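You operate a simulated robot arm through the tools that you are given. There is no shell and no other tool.

Carry out the task below with a simulated two-armed robot. There is one attempt and no reset: what you move stays moved.

Task
Pick up the silver eyelet tube with one hand, pass it to the other hand and put it in the silver tray.

The check looks at the end state, three seconds after you hand in, the way a careful person would. Anything else that was tipped, shoved, dropped, spilled or broken makes it a failure.

Robot
Two 7-joint arms with two-finger parallel grippers on one trunk, on a base that moves. Base frame: it is fixed to the floor where the robot stands at the start and does not move with it; the origin is under the middle of the robot, x ahead of it, y to its left, z up; the surface under the hand at the start is at about z = 0.8. Lengths are in m, angles in degrees, forces in N, time in s.
The left shoulder is at the start at [0.02, 0.113, 1.172], the right one opposite. With the tool pointing down near the work surface each hand reaches from about 0.22 to 0.6 m from the robot's upright axis, wherever it stands, measured 20 degrees to its own side. Places, roughly: silver tray (18x14 cm) [0.66, -1.4, 0.8]. Payload 1.57 kg a hand.
The TCP of each hand is the grasp point between the finger pads, 0.03 m short of the fingertips. In the tool frame z runs along the fingers and y along their closing line. Largest opening 0.08 m; finger width 0.017, thickness 0.012; the body of the gripper, 0.04 by 0.082 m, starts 0.08 m behind the TCP.
Orientation is told as [roll, pitch, yaw] about the base's x, y, z axes, in that order, counted from this pose: with the fingers straight down and closing along the base's y, the tool's x points along the base's -x, its y along +y and its z along -z.

Tools
- The arms move only by the tool apply_moves. It takes "left_commands", "right_commands" or both (then of equal length, played together; a hand with none holds still); each is one flat list of numbers, 7 for each row, row after row: the shift along the tool's x, y, z in m, then the turn, a rotation vector about the tool's x, y, z in rad, then the finger opening in m, from 0 to 0.08. In form: [tx, ty, tz, wx, wy, wz, hand, tx, ty, tz, wx, wy, wz, hand, ...]. A call has 1 to 20 rows; each row is the pose to reach, as a shift and turn from the pose commanded when the call began, along the tool's axes at that moment. A row lasts 0.2 s, in which the tool goes at most 0.05 m and 8.6 degrees; a call with a longer step from one row to the next is refused whole, and so is a gripper value outside its range. Where a pose cannot be reached the arm comes as near as it can. A force on the tool above 40 N (or 10 N above the force at the start of the call, whichever is more), or a blocked arm, ends the call early, and 0.2 s more pass. Each finger travels about 0.045 m/s and halts on what it meets, pressing with about 28 N; the grip force reading is that of the motor and also rises with nothing between the fingers. The clock runs only during rows and for 0.2 s after the last one: add rows that repeat a pose to give the fingers time. The reply holds the time, the measured pose of the TCP, the force on the tool along the base axes, the opening and the grip force, in the units named above and with some noise, with the torque about the TCP (base axes, N m) and any sound that the robot's microphone picked up.
- Cameras (640 x 400 px; columns grow to the right, rows downward): "scene" is now at [0.0996, 0.0007, 1.2804]; the picture's right is [-0.01, -1.00, 0.00], its down [-0.66, 0.01, -0.75] and it looks along [0.75, -0.01, -0.66] (base axes); focal length 294 px, centre (320, 200). "left" rides on the left gripper at [0.072, 0.007, -0.122] in its tool frame; the picture's right is [-0.09, 1.00, 0.00], its down [-0.84, -0.08, -0.54] and it looks along [-0.54, -0.05, 0.84] (tool axes); focal length 238 px, centre (320, 200). "right" rides on the right gripper at [0.072, -0.007, -0.122] in its tool frame; the picture's right is [0.09, 1.00, 0.00], its down [-0.84, 0.08, -0.54] and it looks along [-0.54, 0.05, 0.84] (tool axes); focal length 238 px, centre (320, 200). There is no depth. A picture from a camera that has moved, and an enlarged one, comes with that camera's place and axes in the base frame and with its lens. The place of the scene camera against the robot may be out by one fixed shift of up to 0.012 m in any direction.
- grab_frame(camera): a new picture of that camera. No time passes.
- move_column(by): moves the trunk up (or, below 0, down) by that many m; the arms and the scene camera ride with it, the base frame stays. It gives what a move gives, with no picture.
- steer(legs): drives the robot by 1 to 6 legs, each [ahead, left, turn to the left] in m, m and degrees, along the robot's own axes; the way and the turn of a leg run together, so that a leg with both is an arc; at most 1.5 m and 180 degrees a leg. The arms and the cameras ride along, it lands a little off, and it stops where it bumps. It gives what a move gives.
- pan_tilt(pan, tilt): turns the head with the scene camera to pan (to the left, within 80 degrees either way) and tilt (down, from -29 to 69), counted from straight ahead of the robot. It gives what a move gives.
- enlarge(camera, box): a new picture of the part [left, top, right, bottom] of that camera's present view, enlarged. No time passes.
- finish_job(): hands the job in; it is judged then, once.

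Nothing tells you exact positions but the pictures and the camera data. Unless the task says otherwise, let go and move clear before handing in.

The tools are called after ">>>" by a JSON object that holds its "method" and its "body". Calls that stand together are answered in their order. apply_moves: Moves the arms, as the interface text tells. Its arguments: {"type":"object","properties":{"left_commands":{"type":"array"},"right_commands":{"type":"array"}},"required":[]} The other tools are called the same way: move_column (by) moves the trunk up or down; steer (legs) drives the base; pan_tilt (pan, tilt) turns the head that bears the scene camera; grab_frame (camera) takes a picture; enlarge (camera, box) takes an enlarged picture of a part of a camera's view; finish_job () hands the job in.

At the start:

```text
time: 0.0
left_eef_pos: [0.353, 0.191, 1.0909]
left_tcp_rot: [0.1, 0.1, 0.0]
left_force: [1.0, -0.6, 0.2]
left_ft_torque: [0.01, -0.01, 0.03]
left_opening: 0.0801
left_finger_force: 0.0
right_eef_pos: [0.3703, -0.1536, 0.9985]
right_tcp_rot: [0.0, 0.0, 0.1]
right_force: [-1.3, -0.5, -0.5]
right_ft_torque: [0.0, 0.0, -0.01]
right_opening: 0.0799
right_finger_force: 0.1
trunk travel left (down, up): [-0.225, 0.345]
robot x, y, heading: [-0.0001, 0.0033, 0.0]
head pan, tilt (commanded): [-0.6, 41.4]
```

scene: 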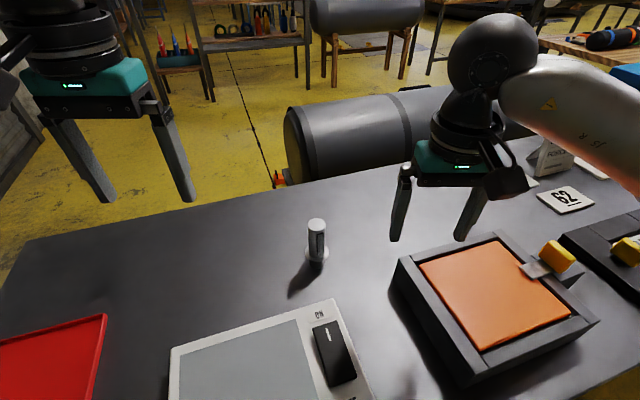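
right: 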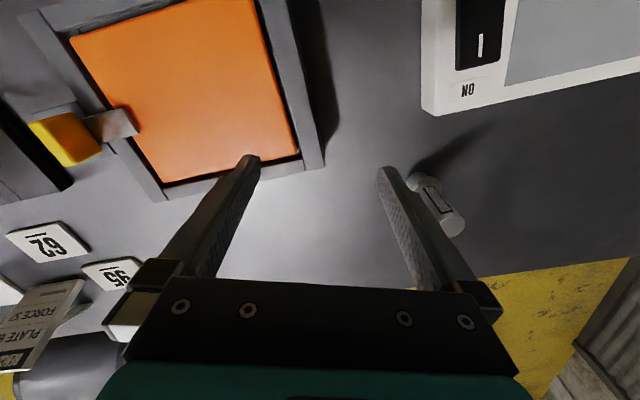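
left: 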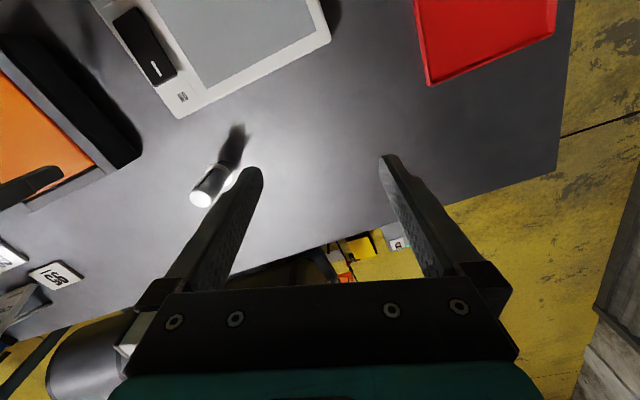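

The tube appears to stand upright on the bench near [0.46, 0.0, 0.8], between the grey panel and the orange box. I'll look at it closer, and look to the right for the silver tray.

>>> {"method": "enlarge", "body": {"camera": "scene", "box": [260, 200, 380, 290]}}

>>> {"method": "enlarge", "body": {"camera": "right", "box": [360, 120, 520, 260]}}

>>> {"method": "enlarge", "body": {"camera": "left", "box": [160, 100, 320, 230]}}

>>> {"method": "pan_tilt", "body": {"pan": -60, "tilt": 30}}

```text
4.44 times, centred on (320, 245) of scene
camera zoom: at [0.0996, 0.0007, 1.2804], right [-0.01, -1.0, 0.0], down [-0.66, 0.01, -0.75], along [0.75, -0.01, -0.66], focal length 1309 px, centre (320, 0)
```

zoom: 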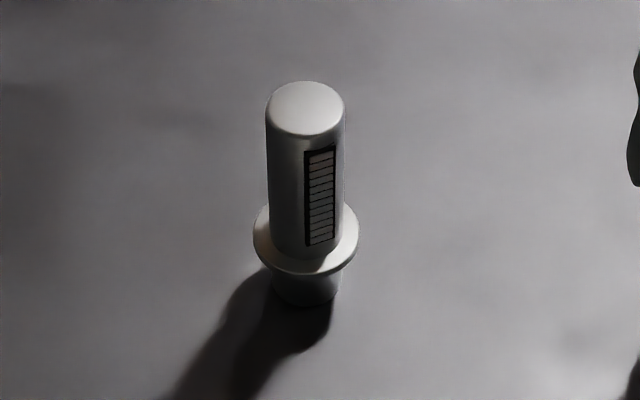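

```text
2.86 times, centred on (440, 190) of right
camera zoom: at [0.2984, -0.1602, 1.121], right [-0.09, 1.0, 0.0], down [0.84, 0.08, 0.54], along [0.54, 0.05, -0.84], focal length 681 px, centre (-23, 229)
```

zoom: 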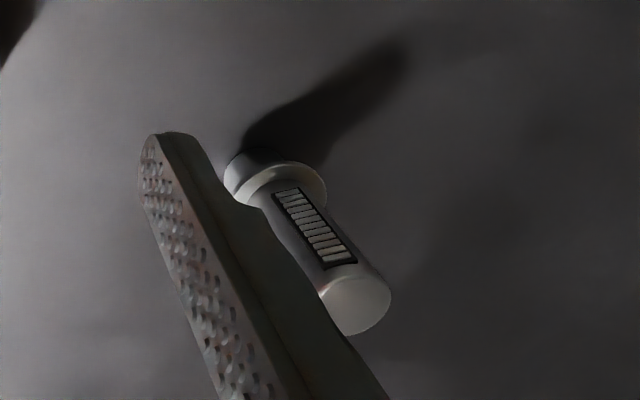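

```text
3.08 times, centred on (240, 165) of left
camera zoom: at [0.2785, 0.2002, 1.2132], right [0.09, 1.0, 0.0], down [0.84, -0.08, 0.54], along [0.54, -0.05, -0.84], focal length 733 px, centre (566, 308)
```

zoom: 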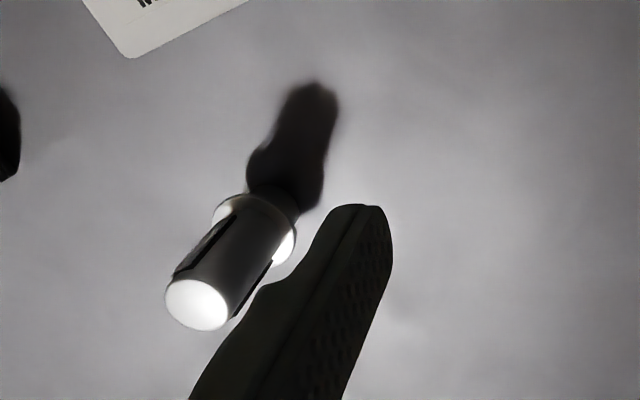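

```text
time: 1.3
left_eef_pos: [0.3518, 0.1938, 1.0909]
left_tcp_rot: [0.1, 0.0, 0.0]
left_force: [0.6, 0.3, 0.5]
left_ft_torque: [0.01, 0.01, -0.03]
left_opening: 0.0802
left_finger_force: 0.0
right_eef_pos: [0.3691, -0.1526, 0.9979]
right_tcp_rot: [0.0, 0.0, 0.0]
right_force: [1.0, -0.5, -0.2]
right_ft_torque: [0.01, -0.02, -0.01]
right_opening: 0.08
right_finger_force: 0.1
trunk travel left (down, up): [-0.225, 0.345]
robot x, y, heading: [-0.0014, 0.0004, -0.1]
head pan, tilt (commanded): [-60.0, 30.0]
```

The tube stands on a small base with a flange low down; its cylinder looks about 2.5 cm thick. Now I look at the tray side.

>>> {"method": "grab_frame", "body": {"camera": "scene"}}

```text
taken
camera scene: at [0.0608, -0.0767, 1.2978], right [-0.87, -0.5, 0.0], down [-0.25, 0.43, -0.87], along [0.43, -0.75, -0.5], focal length 294 px, centre (320, 200)
```

scene: 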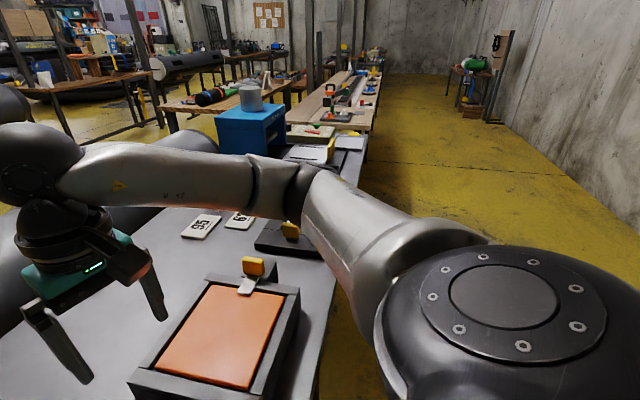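

>>> {"method": "enlarge", "body": {"camera": "scene", "box": [200, 70, 400, 195]}}

>>> {"method": "enlarge", "body": {"camera": "scene", "box": [270, 100, 390, 175]}}

```text
3.20 times, centred on (300, 132) of scene
camera zoom: at [0.0608, -0.0767, 1.2978], right [-0.87, -0.5, 0.0], down [-0.25, 0.43, -0.87], along [0.43, -0.75, -0.5], focal length 942 px, centre (384, 416)
```

zoom: 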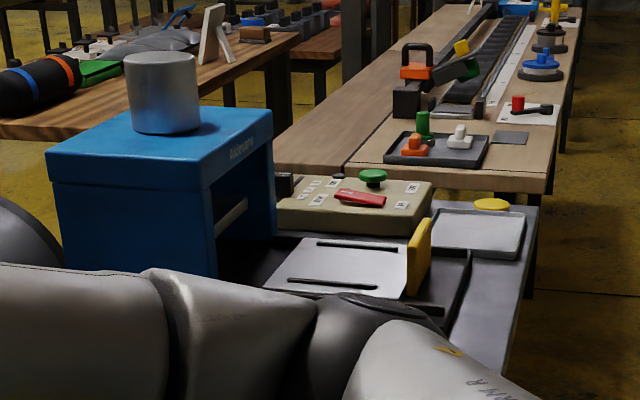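

```text
5.33 times, centred on (330, 138) of scene
camera zoom: at [0.0608, -0.0767, 1.2978], right [-0.87, -0.5, 0.0], down [-0.25, 0.43, -0.87], along [0.43, -0.75, -0.5], focal length 1571 px, centre (267, 533)
```

zoom: 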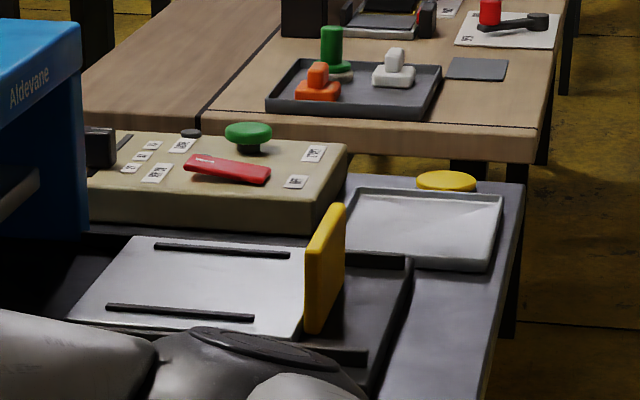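

The silver tray shows up near the bench's right-hand end, around [0.64, -1.38], with a yellow disc behind it. Triangulating both hand cameras puts the tube's top at about [0.453, 0.004, 0.915]. I'll check the bench's near edge and the area around me before moving.

>>> {"method": "pan_tilt", "body": {"pan": -30, "tilt": 69}}

>>> {"method": "grab_frame", "body": {"camera": "scene"}}

>>> {"method": "pan_tilt", "body": {"pan": 30, "tilt": 60}}

>>> {"method": "grab_frame", "body": {"camera": "scene"}}

```text
time: 2.3
left_eef_pos: [0.3511, 0.1926, 1.0922]
left_tcp_rot: [0.0, -0.1, 0.0]
left_force: [-0.2, 0.8, 0.4]
left_ft_torque: [0.02, -0.03, 0.01]
left_opening: 0.0798
left_finger_force: 0.0
right_eef_pos: [0.3712, -0.1538, 0.9974]
right_tcp_rot: [0.0, 0.0, 0.0]
right_force: [0.0, 0.1, -0.1]
right_ft_torque: [-0.02, -0.01, 0.0]
right_opening: 0.0799
right_finger_force: 0.0
trunk travel left (down, up): [-0.225, 0.345]
robot x, y, heading: [-0.0023, -0.0, -0.0]
head pan, tilt (commanded): [-30.0, 68.8]
```

```text
taken
camera scene: at [0.0639, -0.0264, 1.2463], right [-0.5, -0.87, 0.0], down [-0.81, 0.47, -0.36], along [0.31, -0.18, -0.93], focal length 294 px, centre (320, 200)
```

scene: 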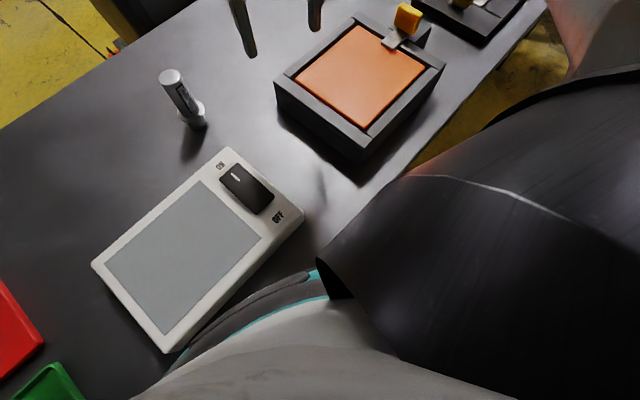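

```text
time: 3.6
left_eef_pos: [0.3516, 0.1924, 1.0907]
left_tcp_rot: [0.1, 0.0, 0.0]
left_force: [0.9, 0.6, -0.4]
left_ft_torque: [0.02, -0.01, 0.0]
left_opening: 0.0796
left_finger_force: 0.1
right_eef_pos: [0.3705, -0.154, 0.9985]
right_tcp_rot: [0.0, 0.1, 0.0]
right_force: [-1.1, -0.4, -0.3]
right_ft_torque: [0.0, 0.0, 0.0]
right_opening: 0.08
right_finger_force: 0.1
trunk travel left (down, up): [-0.225, 0.345]
robot x, y, heading: [-0.0016, 0.0036, -0.0]
head pan, tilt (commanded): [30.0, 60.0]
```

```text
taken
camera scene: at [0.0732, 0.0349, 1.2557], right [0.5, -0.87, 0.0], down [-0.75, -0.43, -0.5], along [0.43, 0.25, -0.87], focal length 294 px, centre (320, 200)
```

scene: 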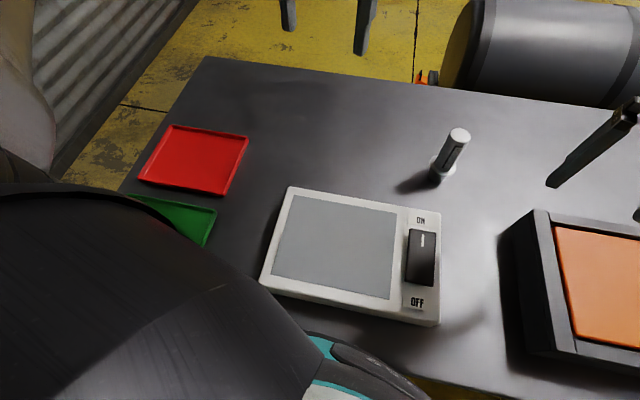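

The bench runs at an angle (its edge recedes to the right), and the tube stands clear of its neighbours. Plan: the left hand picks from above by the top of the tube, the right hand takes the middle with a tilted grip, then I drive to the tray. First I test the right hand's tilted pose in free air.

>>> {"method": "apply_moves", "body": {"right_commands": [0, 0, -0.004, -0.0385, -0.093, -0.093, 0.08, 0, 0, -0.008, -0.077, -0.186, -0.186, 0.08, 0, 0, -0.012, -0.1155, -0.279, -0.279, 0.08, 0, 0, -0.016, -0.154, -0.372, -0.372, 0.08, 0, 0, -0.02, -0.1925, -0.465, -0.465, 0.08, 0, 0, -0.024, -0.231, -0.558, -0.558, 0.08, 0, 0, -0.028, -0.2695, -0.651, -0.651, 0.08, 0, 0, -0.03, -0.308, -0.744, -0.744, 0.08, 0, 0, -0.03, -0.308, -0.744, -0.744, 0.08]}}

>>> {"method": "pan_tilt", "body": {"pan": 0, "tilt": 40}}

>>> {"method": "grab_frame", "body": {"camera": "scene"}}

>>> {"method": "grab_frame", "body": {"camera": "right"}}

```text
time: 5.6
left_eef_pos: [0.3522, 0.1924, 1.091]
left_tcp_rot: [-0.1, 0.0, 0.0]
left_force: [-0.6, 0.3, 0.0]
left_ft_torque: [0.03, 0.04, 0.0]
left_opening: 0.0799
left_finger_force: 0.1
right_eef_pos: [0.3714, -0.1541, 1.03]
right_tcp_rot: [0.0, -45.1, 45.3]
right_force: [-0.4, -0.6, 0.2]
right_ft_torque: [0.02, 0.04, 0.01]
right_opening: 0.0799
right_finger_force: 0.1
trunk travel left (down, up): [-0.225, 0.345]
robot x, y, heading: [-0.0009, -0.001, 0.1]
head pan, tilt (commanded): [30.0, 60.0]
```

```text
time: 6.6
left_eef_pos: [0.3516, 0.1925, 1.0911]
left_tcp_rot: [0.0, 0.0, 0.0]
left_force: [0.2, 1.0, -0.6]
left_ft_torque: [-0.02, -0.02, 0.0]
left_opening: 0.08
left_finger_force: 0.0
right_eef_pos: [0.3705, -0.1539, 1.0282]
right_tcp_rot: [0.0, -45.0, 45.0]
right_force: [0.1, 0.4, -0.3]
right_ft_torque: [-0.01, 0.03, -0.02]
right_opening: 0.0802
right_finger_force: 0.1
trunk travel left (down, up): [-0.225, 0.345]
robot x, y, heading: [-0.0001, 0.0017, -0.2]
head pan, tilt (commanded): [0.0, 40.0]
```

```text
taken
camera scene: at [0.1005, 0.0017, 1.2824], right [0.0, -1.0, 0.0], down [-0.64, 0.0, -0.77], along [0.77, 0.0, -0.64], focal length 294 px, centre (320, 200)
```

scene: 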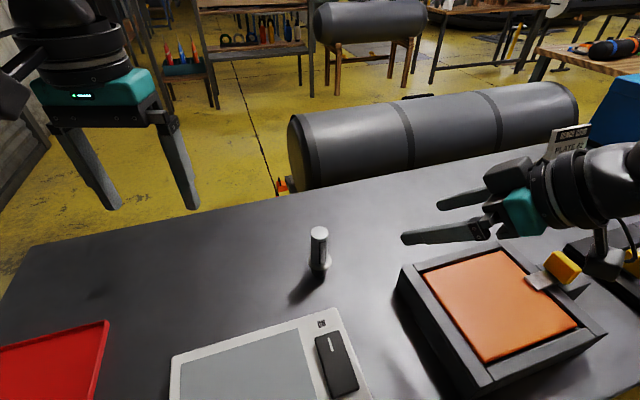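

```text
taken
camera right: at [0.2782, -0.2556, 1.0651], right [-0.75, 0.66, -0.07], down [0.09, 0.2, 0.97], along [0.65, 0.73, -0.21], focal length 238 px, centre (320, 200)
```

right: 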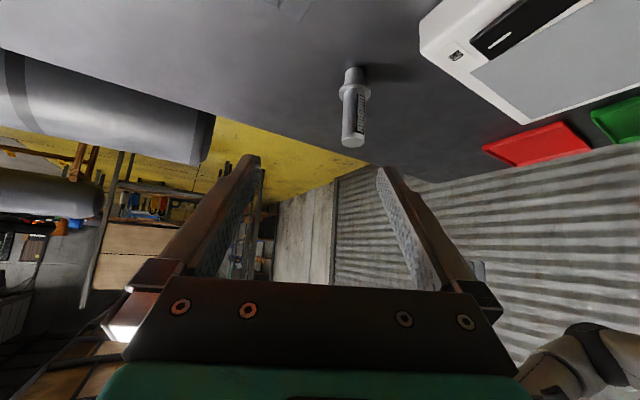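

The right hand reaches the tilted pose cleanly. Now I bring the left hand above the tube, turned 45° so its fingers will cross with the right hand's later.

>>> {"method": "apply_moves", "body": {"left_commands": [-0.0126, -0.0236, 0.0125, 0, 0, 0.0982, 0.08, -0.0252, -0.0471, 0.025, 0, 0, 0.1963, 0.08, -0.0377, -0.0707, 0.0375, 0, 0, 0.2945, 0.08, -0.0503, -0.0943, 0.05, 0, 0, 0.3927, 0.08, -0.0629, -0.1178, 0.0625, 0, 0, 0.4909, 0.08, -0.0755, -0.1414, 0.075, 0, 0, 0.589, 0.08, -0.088, -0.1649, 0.0875, 0, 0, 0.6872, 0.08, -0.1006, -0.1885, 0.1, 0, 0, 0.7854, 0.08, -0.1006, -0.1885, 0.1, 0, 0, 0.7854, 0.08]}}

>>> {"method": "grab_frame", "body": {"camera": "left"}}

>>> {"method": "grab_frame", "body": {"camera": "scene"}}

>>> {"method": "grab_frame", "body": {"camera": "right"}}

```text
time: 8.6
left_eef_pos: [0.4533, 0.0065, 0.99]
left_tcp_rot: [0.0, 0.0, -45.0]
left_force: [-0.8, -0.2, -0.2]
left_ft_torque: [0.02, 0.02, 0.0]
left_opening: 0.0798
left_finger_force: 0.1
right_eef_pos: [0.3695, -0.155, 1.0295]
right_tcp_rot: [0.0, -45.0, 45.1]
right_force: [0.4, 0.3, 0.0]
right_ft_torque: [0.02, 0.0, 0.0]
right_opening: 0.0801
right_finger_force: 0.1
trunk travel left (down, up): [-0.225, 0.345]
robot x, y, heading: [0.0015, 0.0026, -0.0]
head pan, tilt (commanded): [0.0, 40.0]
```

```text
taken
camera left: at [0.4056, 0.0622, 1.1129], right [0.77, 0.64, 0.0], down [0.54, -0.65, 0.54], along [0.35, -0.42, -0.84], focal length 238 px, centre (320, 200)
```

left: 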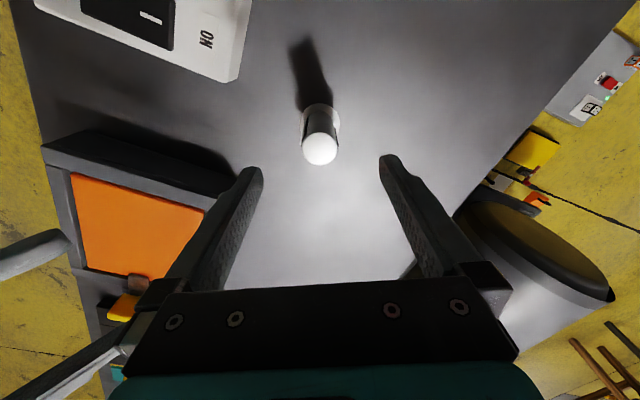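

```text
taken
camera scene: at [0.1005, 0.0017, 1.2824], right [0.0, -1.0, 0.0], down [-0.64, 0.0, -0.77], along [0.77, 0.0, -0.64], focal length 294 px, centre (320, 200)
```

scene: 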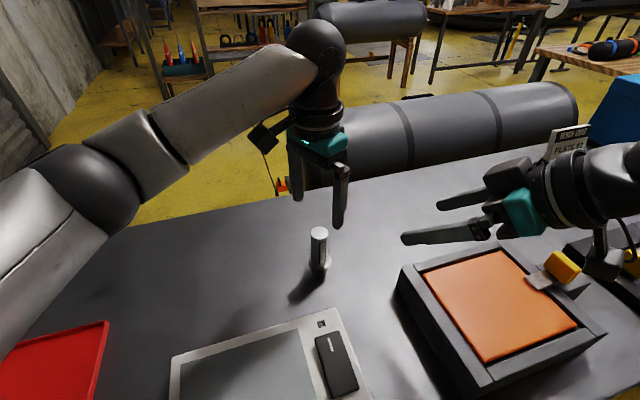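

```text
taken
camera right: at [0.2781, -0.2555, 1.065], right [-0.75, 0.66, -0.07], down [0.09, 0.2, 0.97], along [0.65, 0.73, -0.21], focal length 238 px, centre (320, 200)
```

right: 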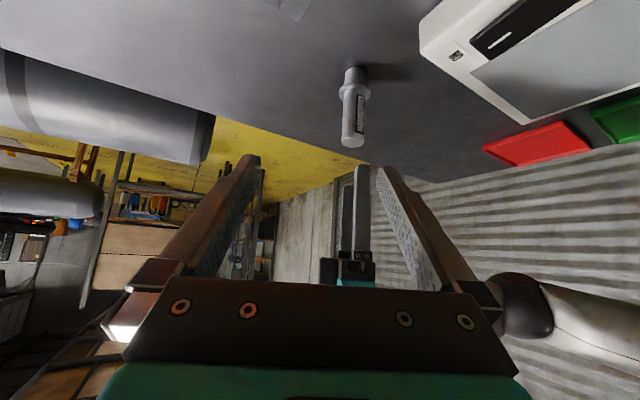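

>>> {"method": "enlarge", "body": {"camera": "left", "box": [270, 80, 370, 180]}}

>>> {"method": "enlarge", "body": {"camera": "right", "box": [290, 40, 430, 240]}}

```text
4.00 times, centred on (320, 130) of left
camera zoom: at [0.4056, 0.0622, 1.1129], right [0.77, 0.64, 0.0], down [0.54, -0.65, 0.54], along [0.35, -0.42, -0.84], focal length 953 px, centre (320, 480)
```

zoom: 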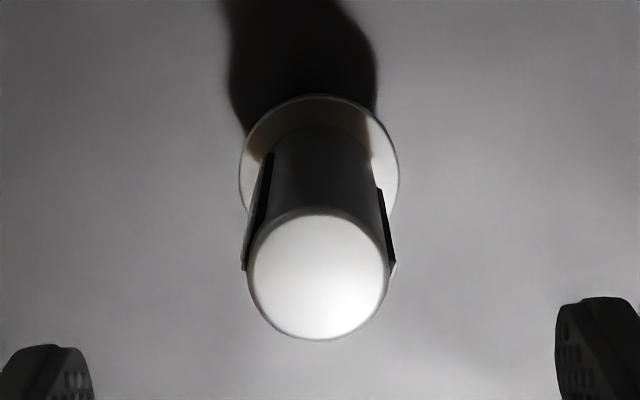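

```text
2.00 times, centred on (360, 140) of right
camera zoom: at [0.2781, -0.2555, 1.065], right [-0.75, 0.66, -0.07], down [0.09, 0.2, 0.97], along [0.65, 0.73, -0.21], focal length 477 px, centre (240, 320)
```

zoom: 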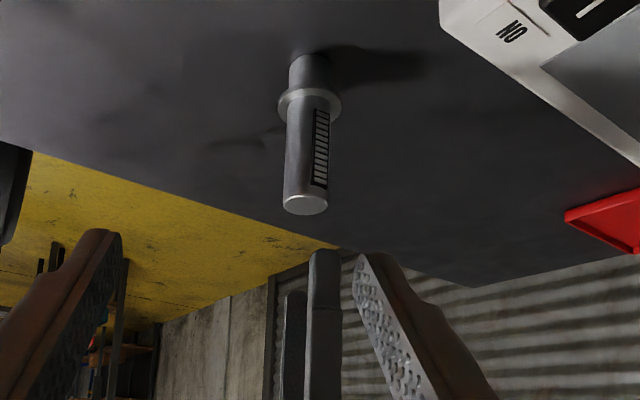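

The tube has two raised plates on opposite sides, about 20° off the x axis. I'll turn the left hand so it closes on those plates, and match the right hand's tilted pose crosswise.

>>> {"method": "apply_moves", "body": {"left_commands": [-0.0005, 0, 0, 0, 0, 0.1069, 0.08, -0.001, 0, 0, 0, 0, 0.2138, 0.08, -0.0015, 0, 0, 0, 0, 0.3207, 0.08, -0.002, 0, 0, 0, 0, 0.4276, 0.08, -0.002, 0, 0, 0, 0, 0.4276, 0.08], "right_commands": [0, 0, -0.01, 0.0756, 0, 0.0756, 0.08, 0, 0, -0.02, 0.1512, 0, 0.1512, 0.08, 0, 0, -0.03, 0.2268, 0, 0.2268, 0.08, 0, 0, -0.03, 0.3024, 0, 0.3024, 0.08, 0, 0, -0.03, 0.3024, 0, 0.3024, 0.08]}}

>>> {"method": "grab_frame", "body": {"camera": "left"}}

>>> {"method": "enlarge", "body": {"camera": "left", "box": [270, 80, 370, 180]}}

>>> {"method": "grab_frame", "body": {"camera": "scene"}}

```text
time: 9.8
left_eef_pos: [0.453, 0.003, 0.9916]
left_tcp_rot: [-0.2, 0.0, -69.7]
left_force: [0.5, -0.4, 0.3]
left_ft_torque: [0.01, -0.01, 0.03]
left_opening: 0.08
left_finger_force: 0.2
right_eef_pos: [0.3816, -0.1736, 1.0535]
right_tcp_rot: [0.1, -45.1, 20.5]
right_force: [-0.2, 0.6, -0.2]
right_ft_torque: [0.0, 0.0, 0.01]
right_opening: 0.0802
right_finger_force: 0.1
right hand out of reach, approached as far as the arm can: row 3, 4, 5
trunk travel left (down, up): [-0.225, 0.345]
robot x, y, heading: [-0.001, -0.0003, 0.2]
head pan, tilt (commanded): [0.0, 40.0]
```

```text
taken
camera left: at [0.4333, 0.074, 1.1133], right [0.97, 0.26, 0.0], down [0.22, -0.81, 0.54], along [0.14, -0.52, -0.84], focal length 238 px, centre (320, 200)
```

left: 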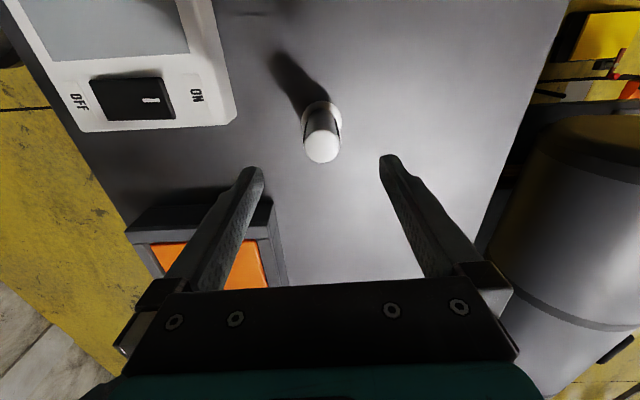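

```text
4.00 times, centred on (320, 130) of left
camera zoom: at [0.4333, 0.074, 1.1133], right [0.97, 0.26, 0.0], down [0.22, -0.81, 0.54], along [0.14, -0.52, -0.84], focal length 953 px, centre (320, 480)
```

zoom: 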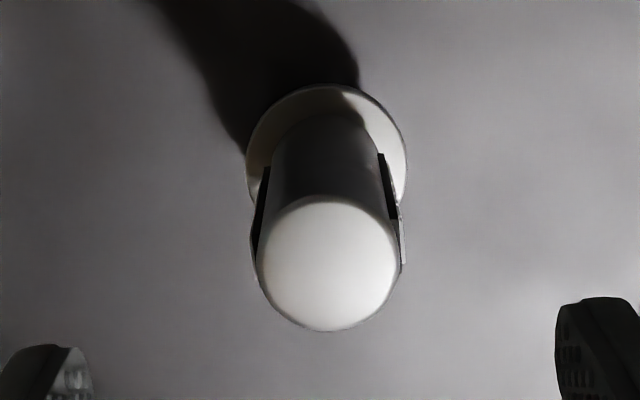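

```text
taken
camera scene: at [0.1005, 0.0016, 1.2824], right [0.0, -1.0, 0.0], down [-0.64, 0.0, -0.77], along [0.77, 0.0, -0.64], focal length 294 px, centre (320, 200)
```

scene: 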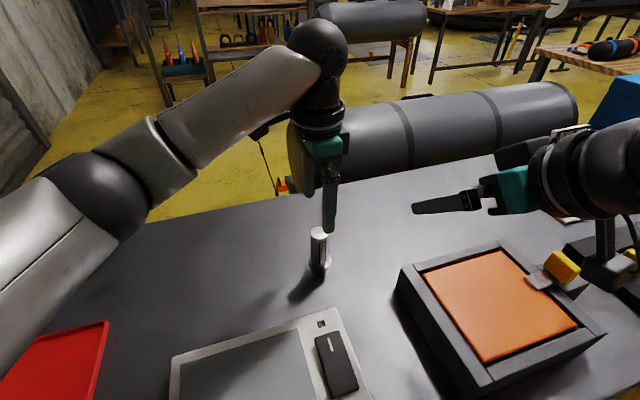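

The left hand is now aligned with the plates, with the tube about 2 mm off along the closing line. I correct that and descend to straddle the upper body.

>>> {"method": "apply_moves", "body": {"left_commands": [0, 0.002, 0.016, 0, 0, 0, 0.08, 0, 0.002, 0.032, 0, 0, 0, 0.08, 0, 0.002, 0.048, 0, 0, 0, 0.08, 0, 0.002, 0.064, 0, 0, 0, 0.08, 0, 0.002, 0.08, 0, 0, 0, 0.08, 0, 0.002, 0.096, 0, 0, 0, 0.08, 0, 0.002, 0.096, 0, 0, 0, 0.08]}}

>>> {"method": "grab_frame", "body": {"camera": "left"}}

>>> {"method": "enlarge", "body": {"camera": "scene", "box": [260, 180, 380, 290]}}

>>> {"method": "grab_frame", "body": {"camera": "right"}}

```text
time: 11.4
left_eef_pos: [0.455, 0.0035, 0.897]
left_tcp_rot: [0.1, 0.0, -69.4]
left_force: [-0.3, -0.2, -0.2]
left_ft_torque: [0.0, 0.01, 0.01]
left_opening: 0.0799
left_finger_force: 0.1
right_eef_pos: [0.3802, -0.1755, 1.0537]
right_tcp_rot: [0.0, -45.0, 20.5]
right_force: [0.2, 0.2, 0.4]
right_ft_torque: [-0.04, -0.02, -0.02]
right_opening: 0.0802
right_finger_force: 0.1
trunk travel left (down, up): [-0.225, 0.345]
robot x, y, heading: [0.0032, 0.0042, -0.0]
head pan, tilt (commanded): [0.0, 40.0]
```

```text
taken
camera left: at [0.4348, 0.0745, 1.0166], right [0.96, 0.26, 0.0], down [0.22, -0.81, 0.54], along [0.14, -0.52, -0.84], focal length 238 px, centre (320, 200)
```

left: 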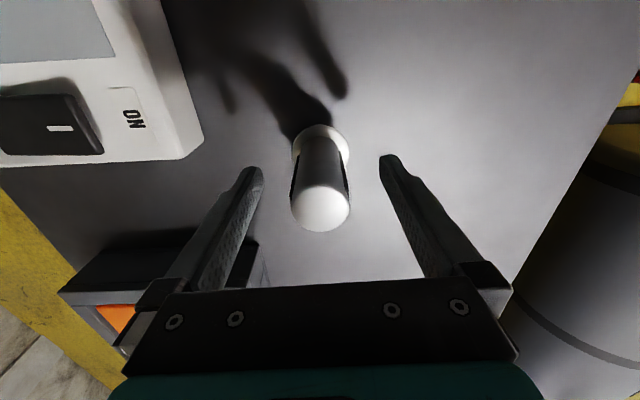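

```text
3.64 times, centred on (320, 235) of scene
camera zoom: at [0.1005, 0.0016, 1.2824], right [0.0, -1.0, 0.0], down [-0.64, 0.0, -0.77], along [0.77, 0.0, -0.64], focal length 1071 px, centre (320, 73)
```

zoom: 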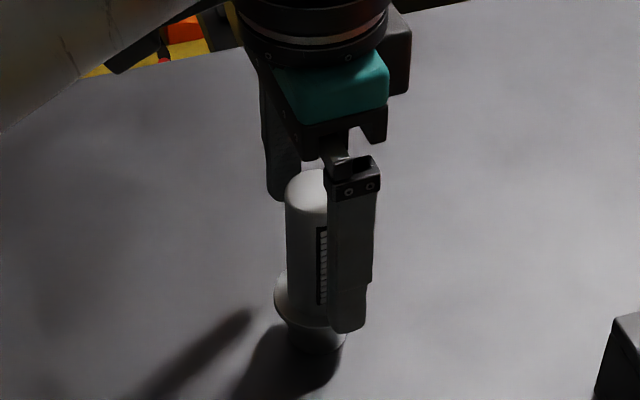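

```text
taken
camera right: at [0.2549, -0.2287, 1.0891], right [-0.41, 0.91, -0.06], down [0.17, 0.15, 0.97], along [0.9, 0.39, -0.21], focal length 238 px, centre (320, 200)
```

right: 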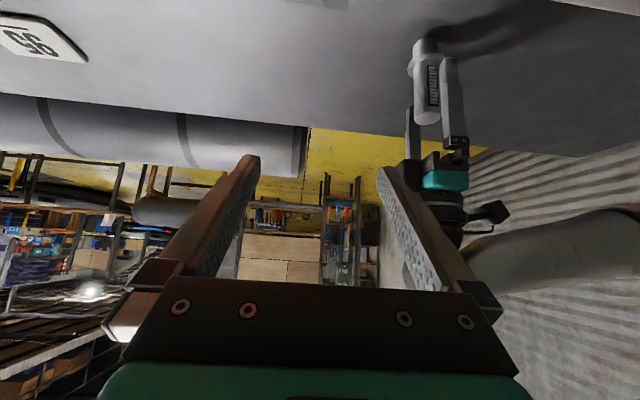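

The tube sits centred between the left fingers. Closing the grip.

>>> {"method": "apply_moves", "body": {"left_commands": [0, 0, 0, 0, 0, 0, 0.05, 0, 0, 0, 0, 0, 0, 0.03, 0, 0, 0, 0, 0, 0, 0.01, 0, 0, 0, 0, 0, 0, 0.0, 0, 0, 0, 0, 0, 0, 0.0, 0, 0, 0, 0, 0, 0, 0.0]}}

>>> {"method": "grab_frame", "body": {"camera": "left"}}

>>> {"method": "enlarge", "body": {"camera": "scene", "box": [260, 180, 380, 290]}}

```text
time: 12.8
left_eef_pos: [0.4541, 0.0042, 0.8957]
left_tcp_rot: [0.0, 0.0, -69.5]
left_force: [-0.2, -0.4, 0.4]
left_ft_torque: [0.01, 0.04, 0.02]
left_opening: 0.0308
left_finger_force: 27.5
right_eef_pos: [0.3807, -0.1753, 1.0519]
right_tcp_rot: [0.0, -45.0, 20.4]
right_force: [0.6, 0.3, 0.2]
right_ft_torque: [0.02, 0.01, -0.02]
right_opening: 0.0801
right_finger_force: 0.1
trunk travel left (down, up): [-0.225, 0.345]
robot x, y, heading: [-0.0005, 0.0021, -0.0]
head pan, tilt (commanded): [0.0, 40.0]
```

```text
taken
camera left: at [0.4348, 0.0745, 1.0169], right [0.96, 0.26, 0.0], down [0.22, -0.81, 0.54], along [0.14, -0.52, -0.84], focal length 238 px, centre (320, 200)
```

left: 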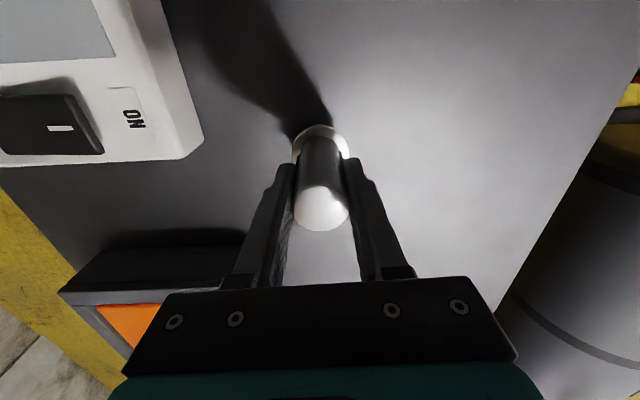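

```text
3.64 times, centred on (320, 235) of scene
camera zoom: at [0.1005, 0.0016, 1.2824], right [0.0, -1.0, 0.0], down [-0.64, 0.0, -0.77], along [0.77, 0.0, -0.64], focal length 1071 px, centre (320, 73)
```

zoom: 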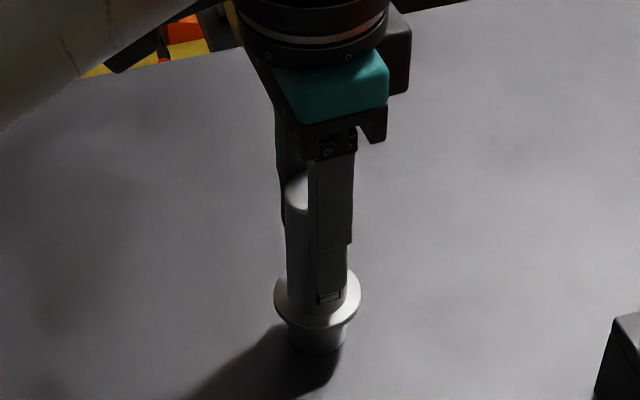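

The grip is firm (31 mm opening, 27.5 N). I lift the tube straight up 10 cm.

>>> {"method": "apply_moves", "body": {"left_commands": [0, 0, -0.01, 0, 0, 0, 0.0, 0, 0, -0.03, 0, 0, 0, 0.0, 0, 0, -0.05, 0, 0, 0, 0.0, 0, 0, -0.07, 0, 0, 0, 0.0, 0, 0, -0.09, 0, 0, 0, 0.0, 0, 0, -0.1, 0, 0, 0, 0.0, 0, 0, -0.1, 0, 0, 0, 0.0]}}

>>> {"method": "grab_frame", "body": {"camera": "scene"}}

>>> {"method": "grab_frame", "body": {"camera": "right"}}

```text
time: 14.4
left_eef_pos: [0.4554, 0.0054, 0.9937]
left_tcp_rot: [0.0, 0.0, -69.5]
left_force: [-1.3, 0.0, -2.2]
left_ft_torque: [-0.02, 0.01, 0.0]
left_opening: 0.0312
left_finger_force: 28.0
right_eef_pos: [0.3801, -0.1754, 1.0528]
right_tcp_rot: [0.1, -45.1, 20.6]
right_force: [0.1, -0.1, 0.3]
right_ft_torque: [0.01, -0.02, 0.02]
right_opening: 0.0801
right_finger_force: 0.0
trunk travel left (down, up): [-0.225, 0.345]
robot x, y, heading: [-0.0031, 0.0011, 0.1]
head pan, tilt (commanded): [0.0, 40.0]
```

```text
taken
camera scene: at [0.1006, 0.0016, 1.2824], right [0.0, -1.0, 0.0], down [-0.64, 0.0, -0.77], along [0.77, 0.0, -0.64], focal length 294 px, centre (320, 200)
```

scene: 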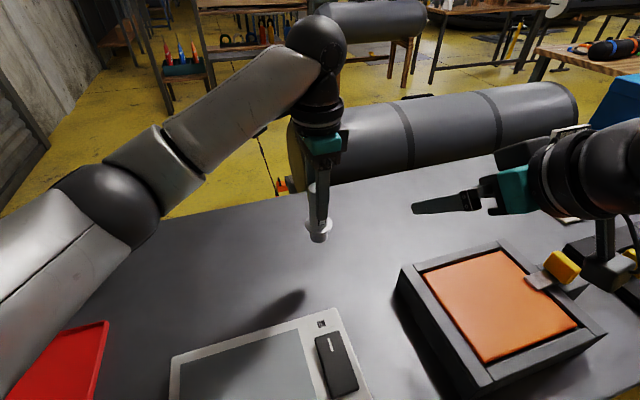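

```text
taken
camera right: at [0.255, -0.2287, 1.0891], right [-0.41, 0.91, -0.06], down [0.17, 0.15, 0.97], along [0.9, 0.39, -0.21], focal length 238 px, centre (320, 200)
```

right: 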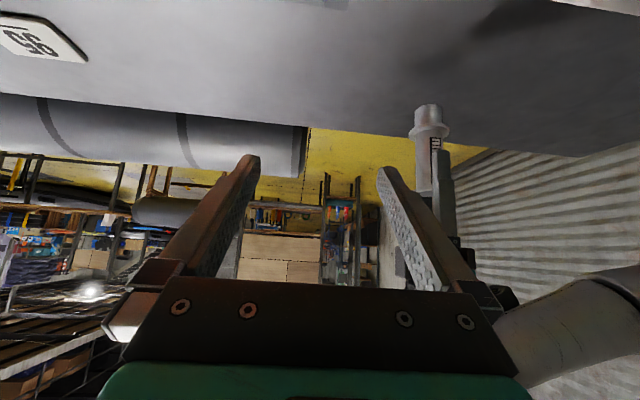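

The tube hangs cleanly in the left hand. The right arm was at its limit in that yaw, so I turn the left hand (with the tube) back to -45° and bring the right hand to yaw 45° at a standoff.

>>> {"method": "apply_moves", "body": {"left_commands": [0, 0, 0, 0, 0, -0.0713, 0.0, 0, 0, 0, 0, 0, -0.1425, 0.0, 0, 0, 0, 0, 0, -0.2138, 0.0, 0, 0, 0, 0, 0, -0.2851, 0.0, 0, 0, 0, 0, 0, -0.3563, 0.0, 0, 0, 0, 0, 0, -0.4276, 0.0, 0, 0, 0, 0, 0, -0.4276, 0.0], "right_commands": [-0.0076, 0.0174, 0.0037, -0.0504, 0, -0.0504, 0.08, -0.0152, 0.0348, 0.0074, -0.1008, 0, -0.1008, 0.08, -0.0228, 0.0521, 0.0112, -0.1512, 0, -0.1512, 0.08, -0.0304, 0.0695, 0.0149, -0.2016, 0, -0.2016, 0.08, -0.038, 0.0869, 0.0186, -0.252, 0, -0.252, 0.08, -0.0456, 0.1043, 0.0223, -0.3024, 0, -0.3024, 0.08, -0.0456, 0.1043, 0.0223, -0.3024, 0, -0.3024, 0.08]}}

>>> {"method": "grab_frame", "body": {"camera": "right"}}

>>> {"method": "grab_frame", "body": {"camera": "scene"}}

>>> {"method": "grab_frame", "body": {"camera": "left"}}

```text
time: 16.0
left_eef_pos: [0.4551, 0.003, 0.9959]
left_tcp_rot: [0.1, 0.0, -45.0]
left_force: [-1.9, 0.0, -0.3]
left_ft_torque: [-0.01, -0.02, 0.03]
left_opening: 0.0
left_finger_force: 20.9
right_eef_pos: [0.3881, -0.0586, 1.068]
right_tcp_rot: [0.1, -45.0, 45.1]
right_force: [-0.4, 0.0, -1.3]
right_ft_torque: [-0.02, 0.01, 0.01]
right_opening: 0.0799
right_finger_force: 0.0
trunk travel left (down, up): [-0.225, 0.345]
robot x, y, heading: [0.0012, 0.0025, 0.0]
head pan, tilt (commanded): [0.0, 40.0]
```

```text
taken
camera right: at [0.297, -0.1603, 1.1038], right [-0.75, 0.66, -0.07], down [0.09, 0.2, 0.97], along [0.65, 0.73, -0.21], focal length 238 px, centre (320, 200)
```

right: 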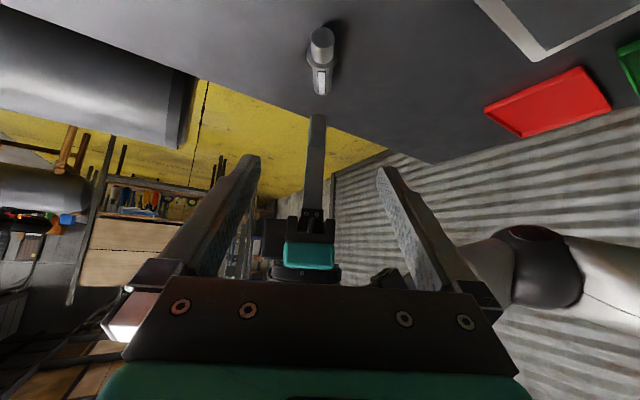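

```text
taken
camera scene: at [0.1005, 0.0016, 1.2824], right [0.0, -1.0, 0.0], down [-0.64, 0.0, -0.77], along [0.77, 0.0, -0.64], focal length 294 px, centre (320, 200)
```

scene: 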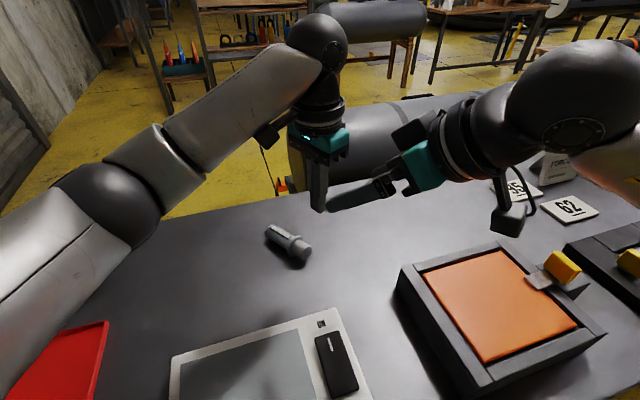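

```text
taken
camera left: at [0.4074, 0.06, 1.1179], right [0.77, 0.64, 0.0], down [0.54, -0.65, 0.54], along [0.35, -0.42, -0.84], focal length 238 px, centre (320, 200)
```

left: 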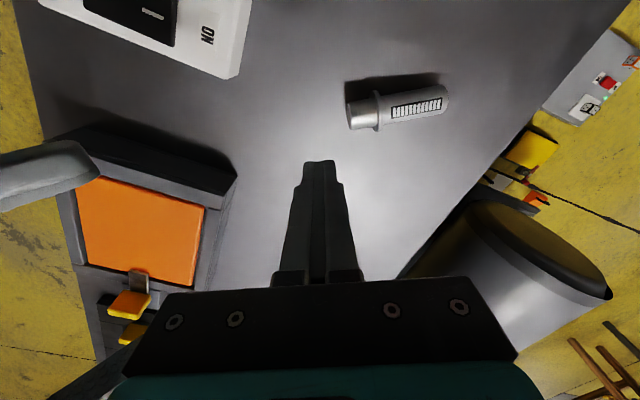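

The tube slipped out of the left hand during the turn and is now lying on the bench near [0.52, 0.07]. I'll look closely at how it lies and check that nothing else was touched.

>>> {"method": "enlarge", "body": {"camera": "left", "box": [320, 50, 480, 150]}}

>>> {"method": "enlarge", "body": {"camera": "scene", "box": [220, 190, 360, 290]}}

>>> {"method": "enlarge", "body": {"camera": "right", "box": [240, 0, 400, 120]}}

```text
4.00 times, centred on (400, 100) of left
camera zoom: at [0.4074, 0.06, 1.1179], right [0.77, 0.64, 0.0], down [0.54, -0.65, 0.54], along [0.35, -0.42, -0.84], focal length 953 px, centre (0, 600)
```

zoom: 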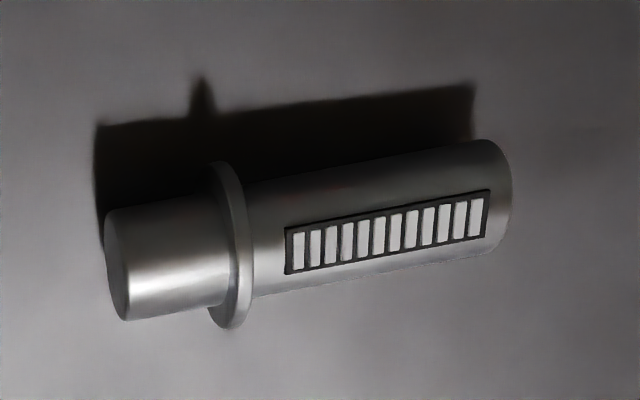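

```text
4.00 times, centred on (290, 240) of scene
camera zoom: at [0.1005, 0.0016, 1.2824], right [0.0, -1.0, 0.0], down [-0.64, 0.0, -0.77], along [0.77, 0.0, -0.64], focal length 1178 px, centre (440, 40)
```

zoom: 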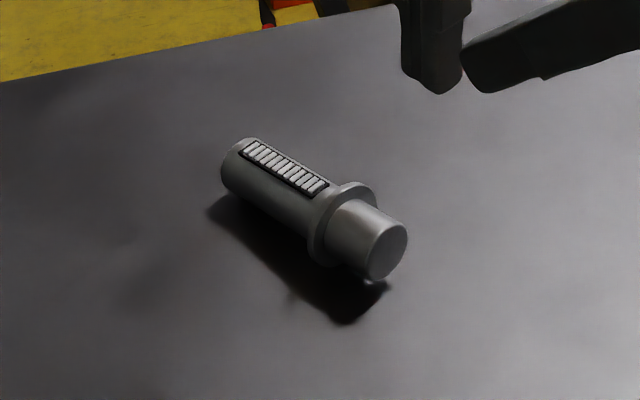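

```text
3.33 times, centred on (320, 60) of right
camera zoom: at [0.297, -0.1603, 1.1038], right [-0.75, 0.66, -0.07], down [0.09, 0.2, 0.97], along [0.65, 0.73, -0.21], focal length 794 px, centre (320, 667)
```

zoom: 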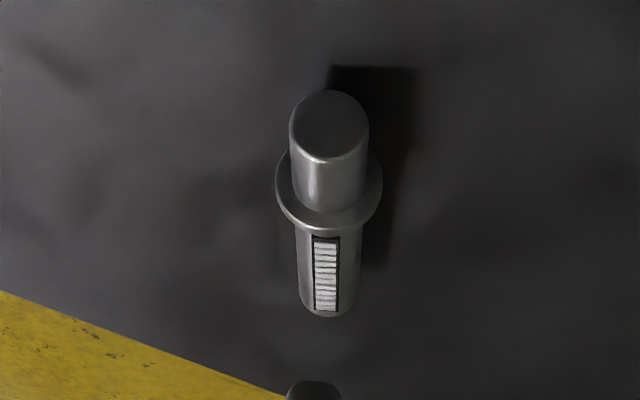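

The tube lies undamaged with its plate facing up, base end toward me, axis about 50° from x, and nothing else was touched. New plan: the right hand picks it across the body near the flange, swings it upright, and the left hand takes it from above with a deeper grip. First I move the left hand out of the way.

>>> {"method": "apply_moves", "body": {"left_commands": [0.0293, 0.0126, -0.0155, 0, 0, 0, 0.02, 0.0587, 0.0251, -0.031, 0, 0, 0, 0.04, 0.088, 0.0377, -0.0465, 0, 0, 0, 0.06, 0.1174, 0.0502, -0.062, 0, 0, 0, 0.08, 0.1467, 0.0628, -0.0775, 0, 0, 0, 0.08, 0.176, 0.0753, -0.093, 0, 0, 0, 0.08, 0.2054, 0.0879, -0.1085, 0, 0, 0, 0.08, 0.2347, 0.1004, -0.124, 0, 0, 0, 0.08, 0.2347, 0.1004, -0.124, 0, 0, 0, 0.08]}}

>>> {"method": "grab_frame", "body": {"camera": "scene"}}

>>> {"method": "enlarge", "body": {"camera": "scene", "box": [230, 195, 350, 285]}}

>>> {"method": "grab_frame", "body": {"camera": "left"}}

```text
time: 18.0
left_eef_pos: [0.3608, 0.2418, 1.1196]
left_tcp_rot: [-0.1, 0.0, -45.0]
left_force: [-0.3, 0.4, -0.5]
left_ft_torque: [-0.01, 0.0, 0.03]
left_opening: 0.0799
left_finger_force: 0.0
right_eef_pos: [0.3889, -0.0601, 1.0685]
right_tcp_rot: [0.0, -45.0, 45.0]
right_force: [0.7, 0.8, 0.3]
right_ft_torque: [0.0, 0.0, 0.02]
right_opening: 0.08
right_finger_force: 0.0
trunk travel left (down, up): [-0.225, 0.345]
robot x, y, heading: [-0.0031, -0.0002, 0.2]
head pan, tilt (commanded): [0.0, 40.0]
```

```text
taken
camera scene: at [0.1006, 0.0015, 1.2824], right [0.0, -1.0, 0.0], down [-0.64, 0.0, -0.77], along [0.77, 0.0, -0.64], focal length 294 px, centre (320, 200)
```

scene: 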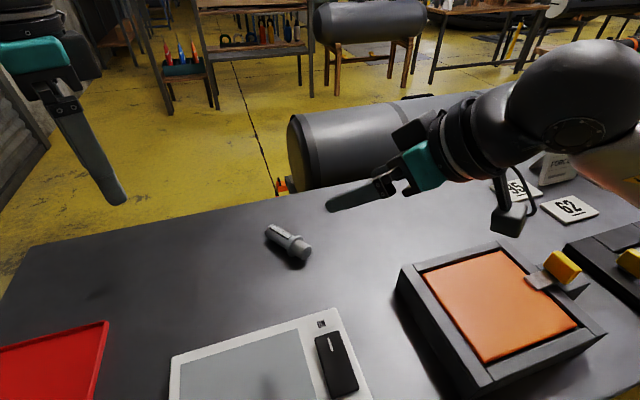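

```text
4.44 times, centred on (290, 240) of scene
camera zoom: at [0.1006, 0.0015, 1.2824], right [0.0, -1.0, 0.0], down [-0.64, 0.0, -0.77], along [0.77, 0.0, -0.64], focal length 1309 px, centre (453, 22)
```

zoom: 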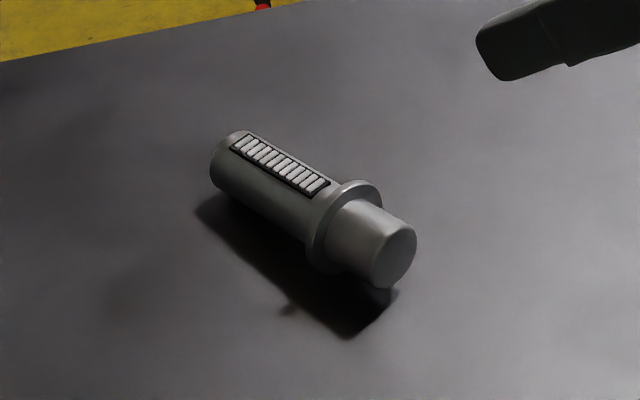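

```text
taken
camera left: at [0.3139, 0.2984, 1.2417], right [0.77, 0.64, 0.0], down [0.54, -0.65, 0.54], along [0.35, -0.42, -0.84], focal length 238 px, centre (320, 200)
```

left: 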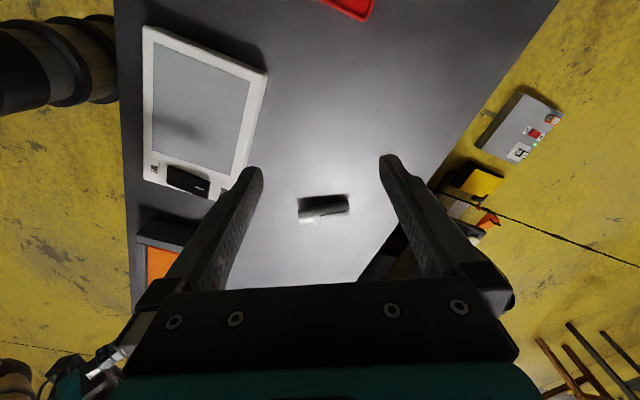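

>>> {"method": "apply_moves", "body": {"right_commands": [-0.0068, -0.0003, 0.026, -0.0048, 0.0981, -0.0116, 0.08, -0.0136, -0.0005, 0.0519, -0.0096, 0.1962, -0.0232, 0.08, -0.0204, -0.0008, 0.0779, -0.0144, 0.2943, -0.0347, 0.08, -0.0272, -0.0011, 0.1039, -0.0192, 0.3924, -0.0463, 0.08, -0.0339, -0.0013, 0.1298, -0.024, 0.4904, -0.0579, 0.08, -0.0407, -0.0016, 0.1558, -0.0288, 0.5885, -0.0695, 0.08, -0.0475, -0.0018, 0.1817, -0.0336, 0.6866, -0.081, 0.08, -0.0543, -0.0021, 0.2077, -0.0384, 0.7847, -0.0926, 0.08, -0.0543, -0.0021, 0.2077, -0.0384, 0.7847, -0.0926, 0.08]}}

>>> {"method": "grab_frame", "body": {"camera": "right"}}

>>> {"method": "grab_frame", "body": {"camera": "scene"}}

```text
time: 20.0
left_eef_pos: [0.3614, 0.2418, 1.12]
left_tcp_rot: [0.0, -0.1, -44.9]
left_force: [-0.8, 0.0, 0.0]
left_ft_torque: [0.01, 0.01, 0.0]
left_opening: 0.08
left_finger_force: 0.1
right_eef_pos: [0.5015, 0.0468, 0.9778]
right_tcp_rot: [-0.3, -7.5, 49.6]
right_force: [0.7, 0.2, 0.3]
right_ft_torque: [-0.02, 0.0, -0.02]
right_opening: 0.0802
right_finger_force: 0.1
right hand out of reach, approached as far as the arm can: row 7, 8, 9
trunk travel left (down, up): [-0.225, 0.345]
robot x, y, heading: [0.0025, 0.0001, 0.1]
head pan, tilt (commanded): [0.0, 40.0]
```

```text
taken
camera right: at [0.4492, -0.0225, 1.0909], right [-0.82, 0.58, -0.02], down [0.43, 0.63, 0.65], along [0.38, 0.52, -0.76], focal length 238 px, centre (320, 200)
```

right: 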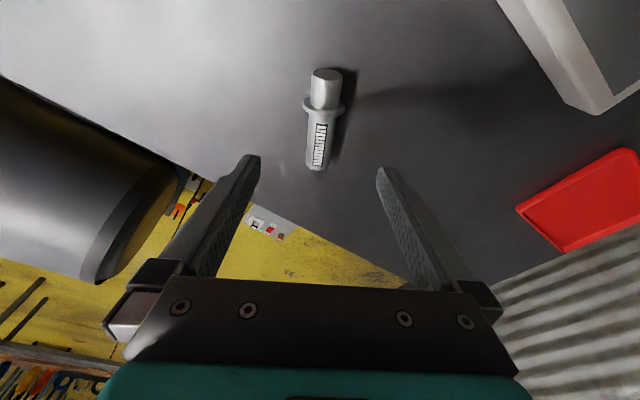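

```text
taken
camera scene: at [0.1005, 0.0014, 1.2824], right [0.0, -1.0, 0.0], down [-0.64, 0.0, -0.77], along [0.77, 0.0, -0.64], focal length 294 px, centre (320, 200)
```

scene: 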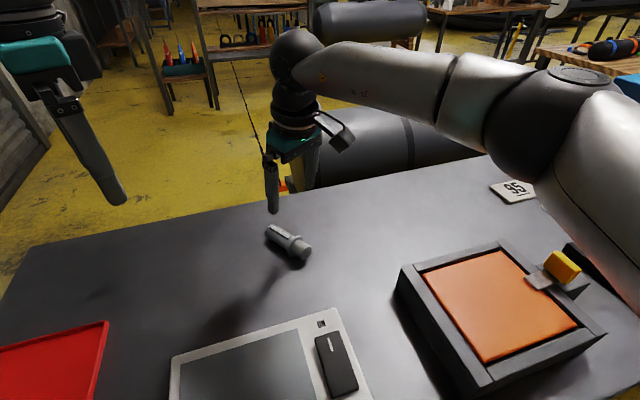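

The right arm can't quite reach the tube there, but the left can. So I swap roles: the left hand will pick across the body and swing the tube upright, and the right hand will take it from above. I retract the right hand and turn the left one to match the tube's axis.

>>> {"method": "apply_moves", "body": {"right_commands": [0.0294, -0.0105, -0.0193, 0, 0.0164, 0.01, 0.08, 0.0587, -0.021, -0.0385, 0, 0.0328, 0.02, 0.08, 0.0881, -0.0315, -0.0578, 0, 0.0491, 0.03, 0.08, 0.1175, -0.042, -0.077, 0, 0.0655, 0.04, 0.08, 0.1468, -0.0524, -0.0963, 0, 0.0819, 0.05, 0.08, 0.1762, -0.0629, -0.1155, 0, 0.0983, 0.06, 0.08, 0.2055, -0.0734, -0.1348, 0, 0.1146, 0.07, 0.08, 0.2349, -0.0839, -0.154, 0, 0.131, 0.08, 0.08, 0.2349, -0.0839, -0.154, 0, 0.131, 0.08, 0.08, 0.2349, -0.0839, -0.154, 0, 0.131, 0.08, 0.08, 0.2349, -0.0839, -0.154, 0, 0.131, 0.08, 0.08, 0.2349, -0.0839, -0.154, 0, 0.131, 0.08, 0.08], "left_commands": [0, 0, 0, 0, 0, -0.139, 0.08, 0, 0, 0, 0, 0, -0.278, 0.08, 0, 0, 0, 0, 0, -0.417, 0.08, 0, 0, 0, 0, 0, -0.556, 0.08, 0, 0, 0, 0, 0, -0.695, 0.08, 0, 0, 0, 0, 0, -0.834, 0.08, 0, 0, 0, 0, 0, -0.973, 0.08, 0, 0, 0, 0, 0, -1.112, 0.08, 0, 0, 0, 0, 0, -1.251, 0.08, 0, 0, 0, 0, 0, -1.39, 0.08, 0, 0, 0, 0, 0, -1.529, 0.08, 0, 0, 0, 0, 0, -1.668, 0.08]}}

>>> {"method": "grab_frame", "body": {"camera": "scene"}}

```text
time: 22.6
left_eef_pos: [0.3596, 0.2393, 1.1206]
left_tcp_rot: [-0.1, 0.0, 50.8]
left_force: [0.4, 0.4, 0.1]
left_ft_torque: [-0.03, 0.0, 0.0]
left_opening: 0.08
left_finger_force: 0.1
right_eef_pos: [0.4007, -0.1975, 1.1014]
right_tcp_rot: [0.0, 0.0, 45.0]
right_force: [0.7, 0.2, 0.8]
right_ft_torque: [0.0, 0.01, 0.0]
right_opening: 0.08
right_finger_force: 0.1
trunk travel left (down, up): [-0.225, 0.345]
robot x, y, heading: [0.004, 0.0014, 0.0]
head pan, tilt (commanded): [0.0, 40.0]
```

```text
taken
camera scene: at [0.1005, 0.0016, 1.2824], right [0.0, -1.0, 0.0], down [-0.64, 0.0, -0.77], along [0.77, 0.0, -0.64], focal length 294 px, centre (320, 200)
```

scene: 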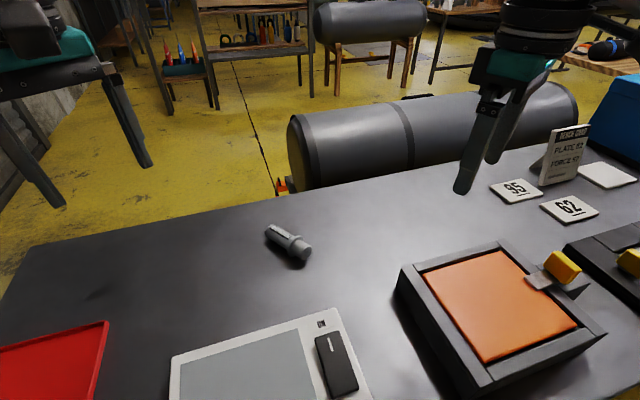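

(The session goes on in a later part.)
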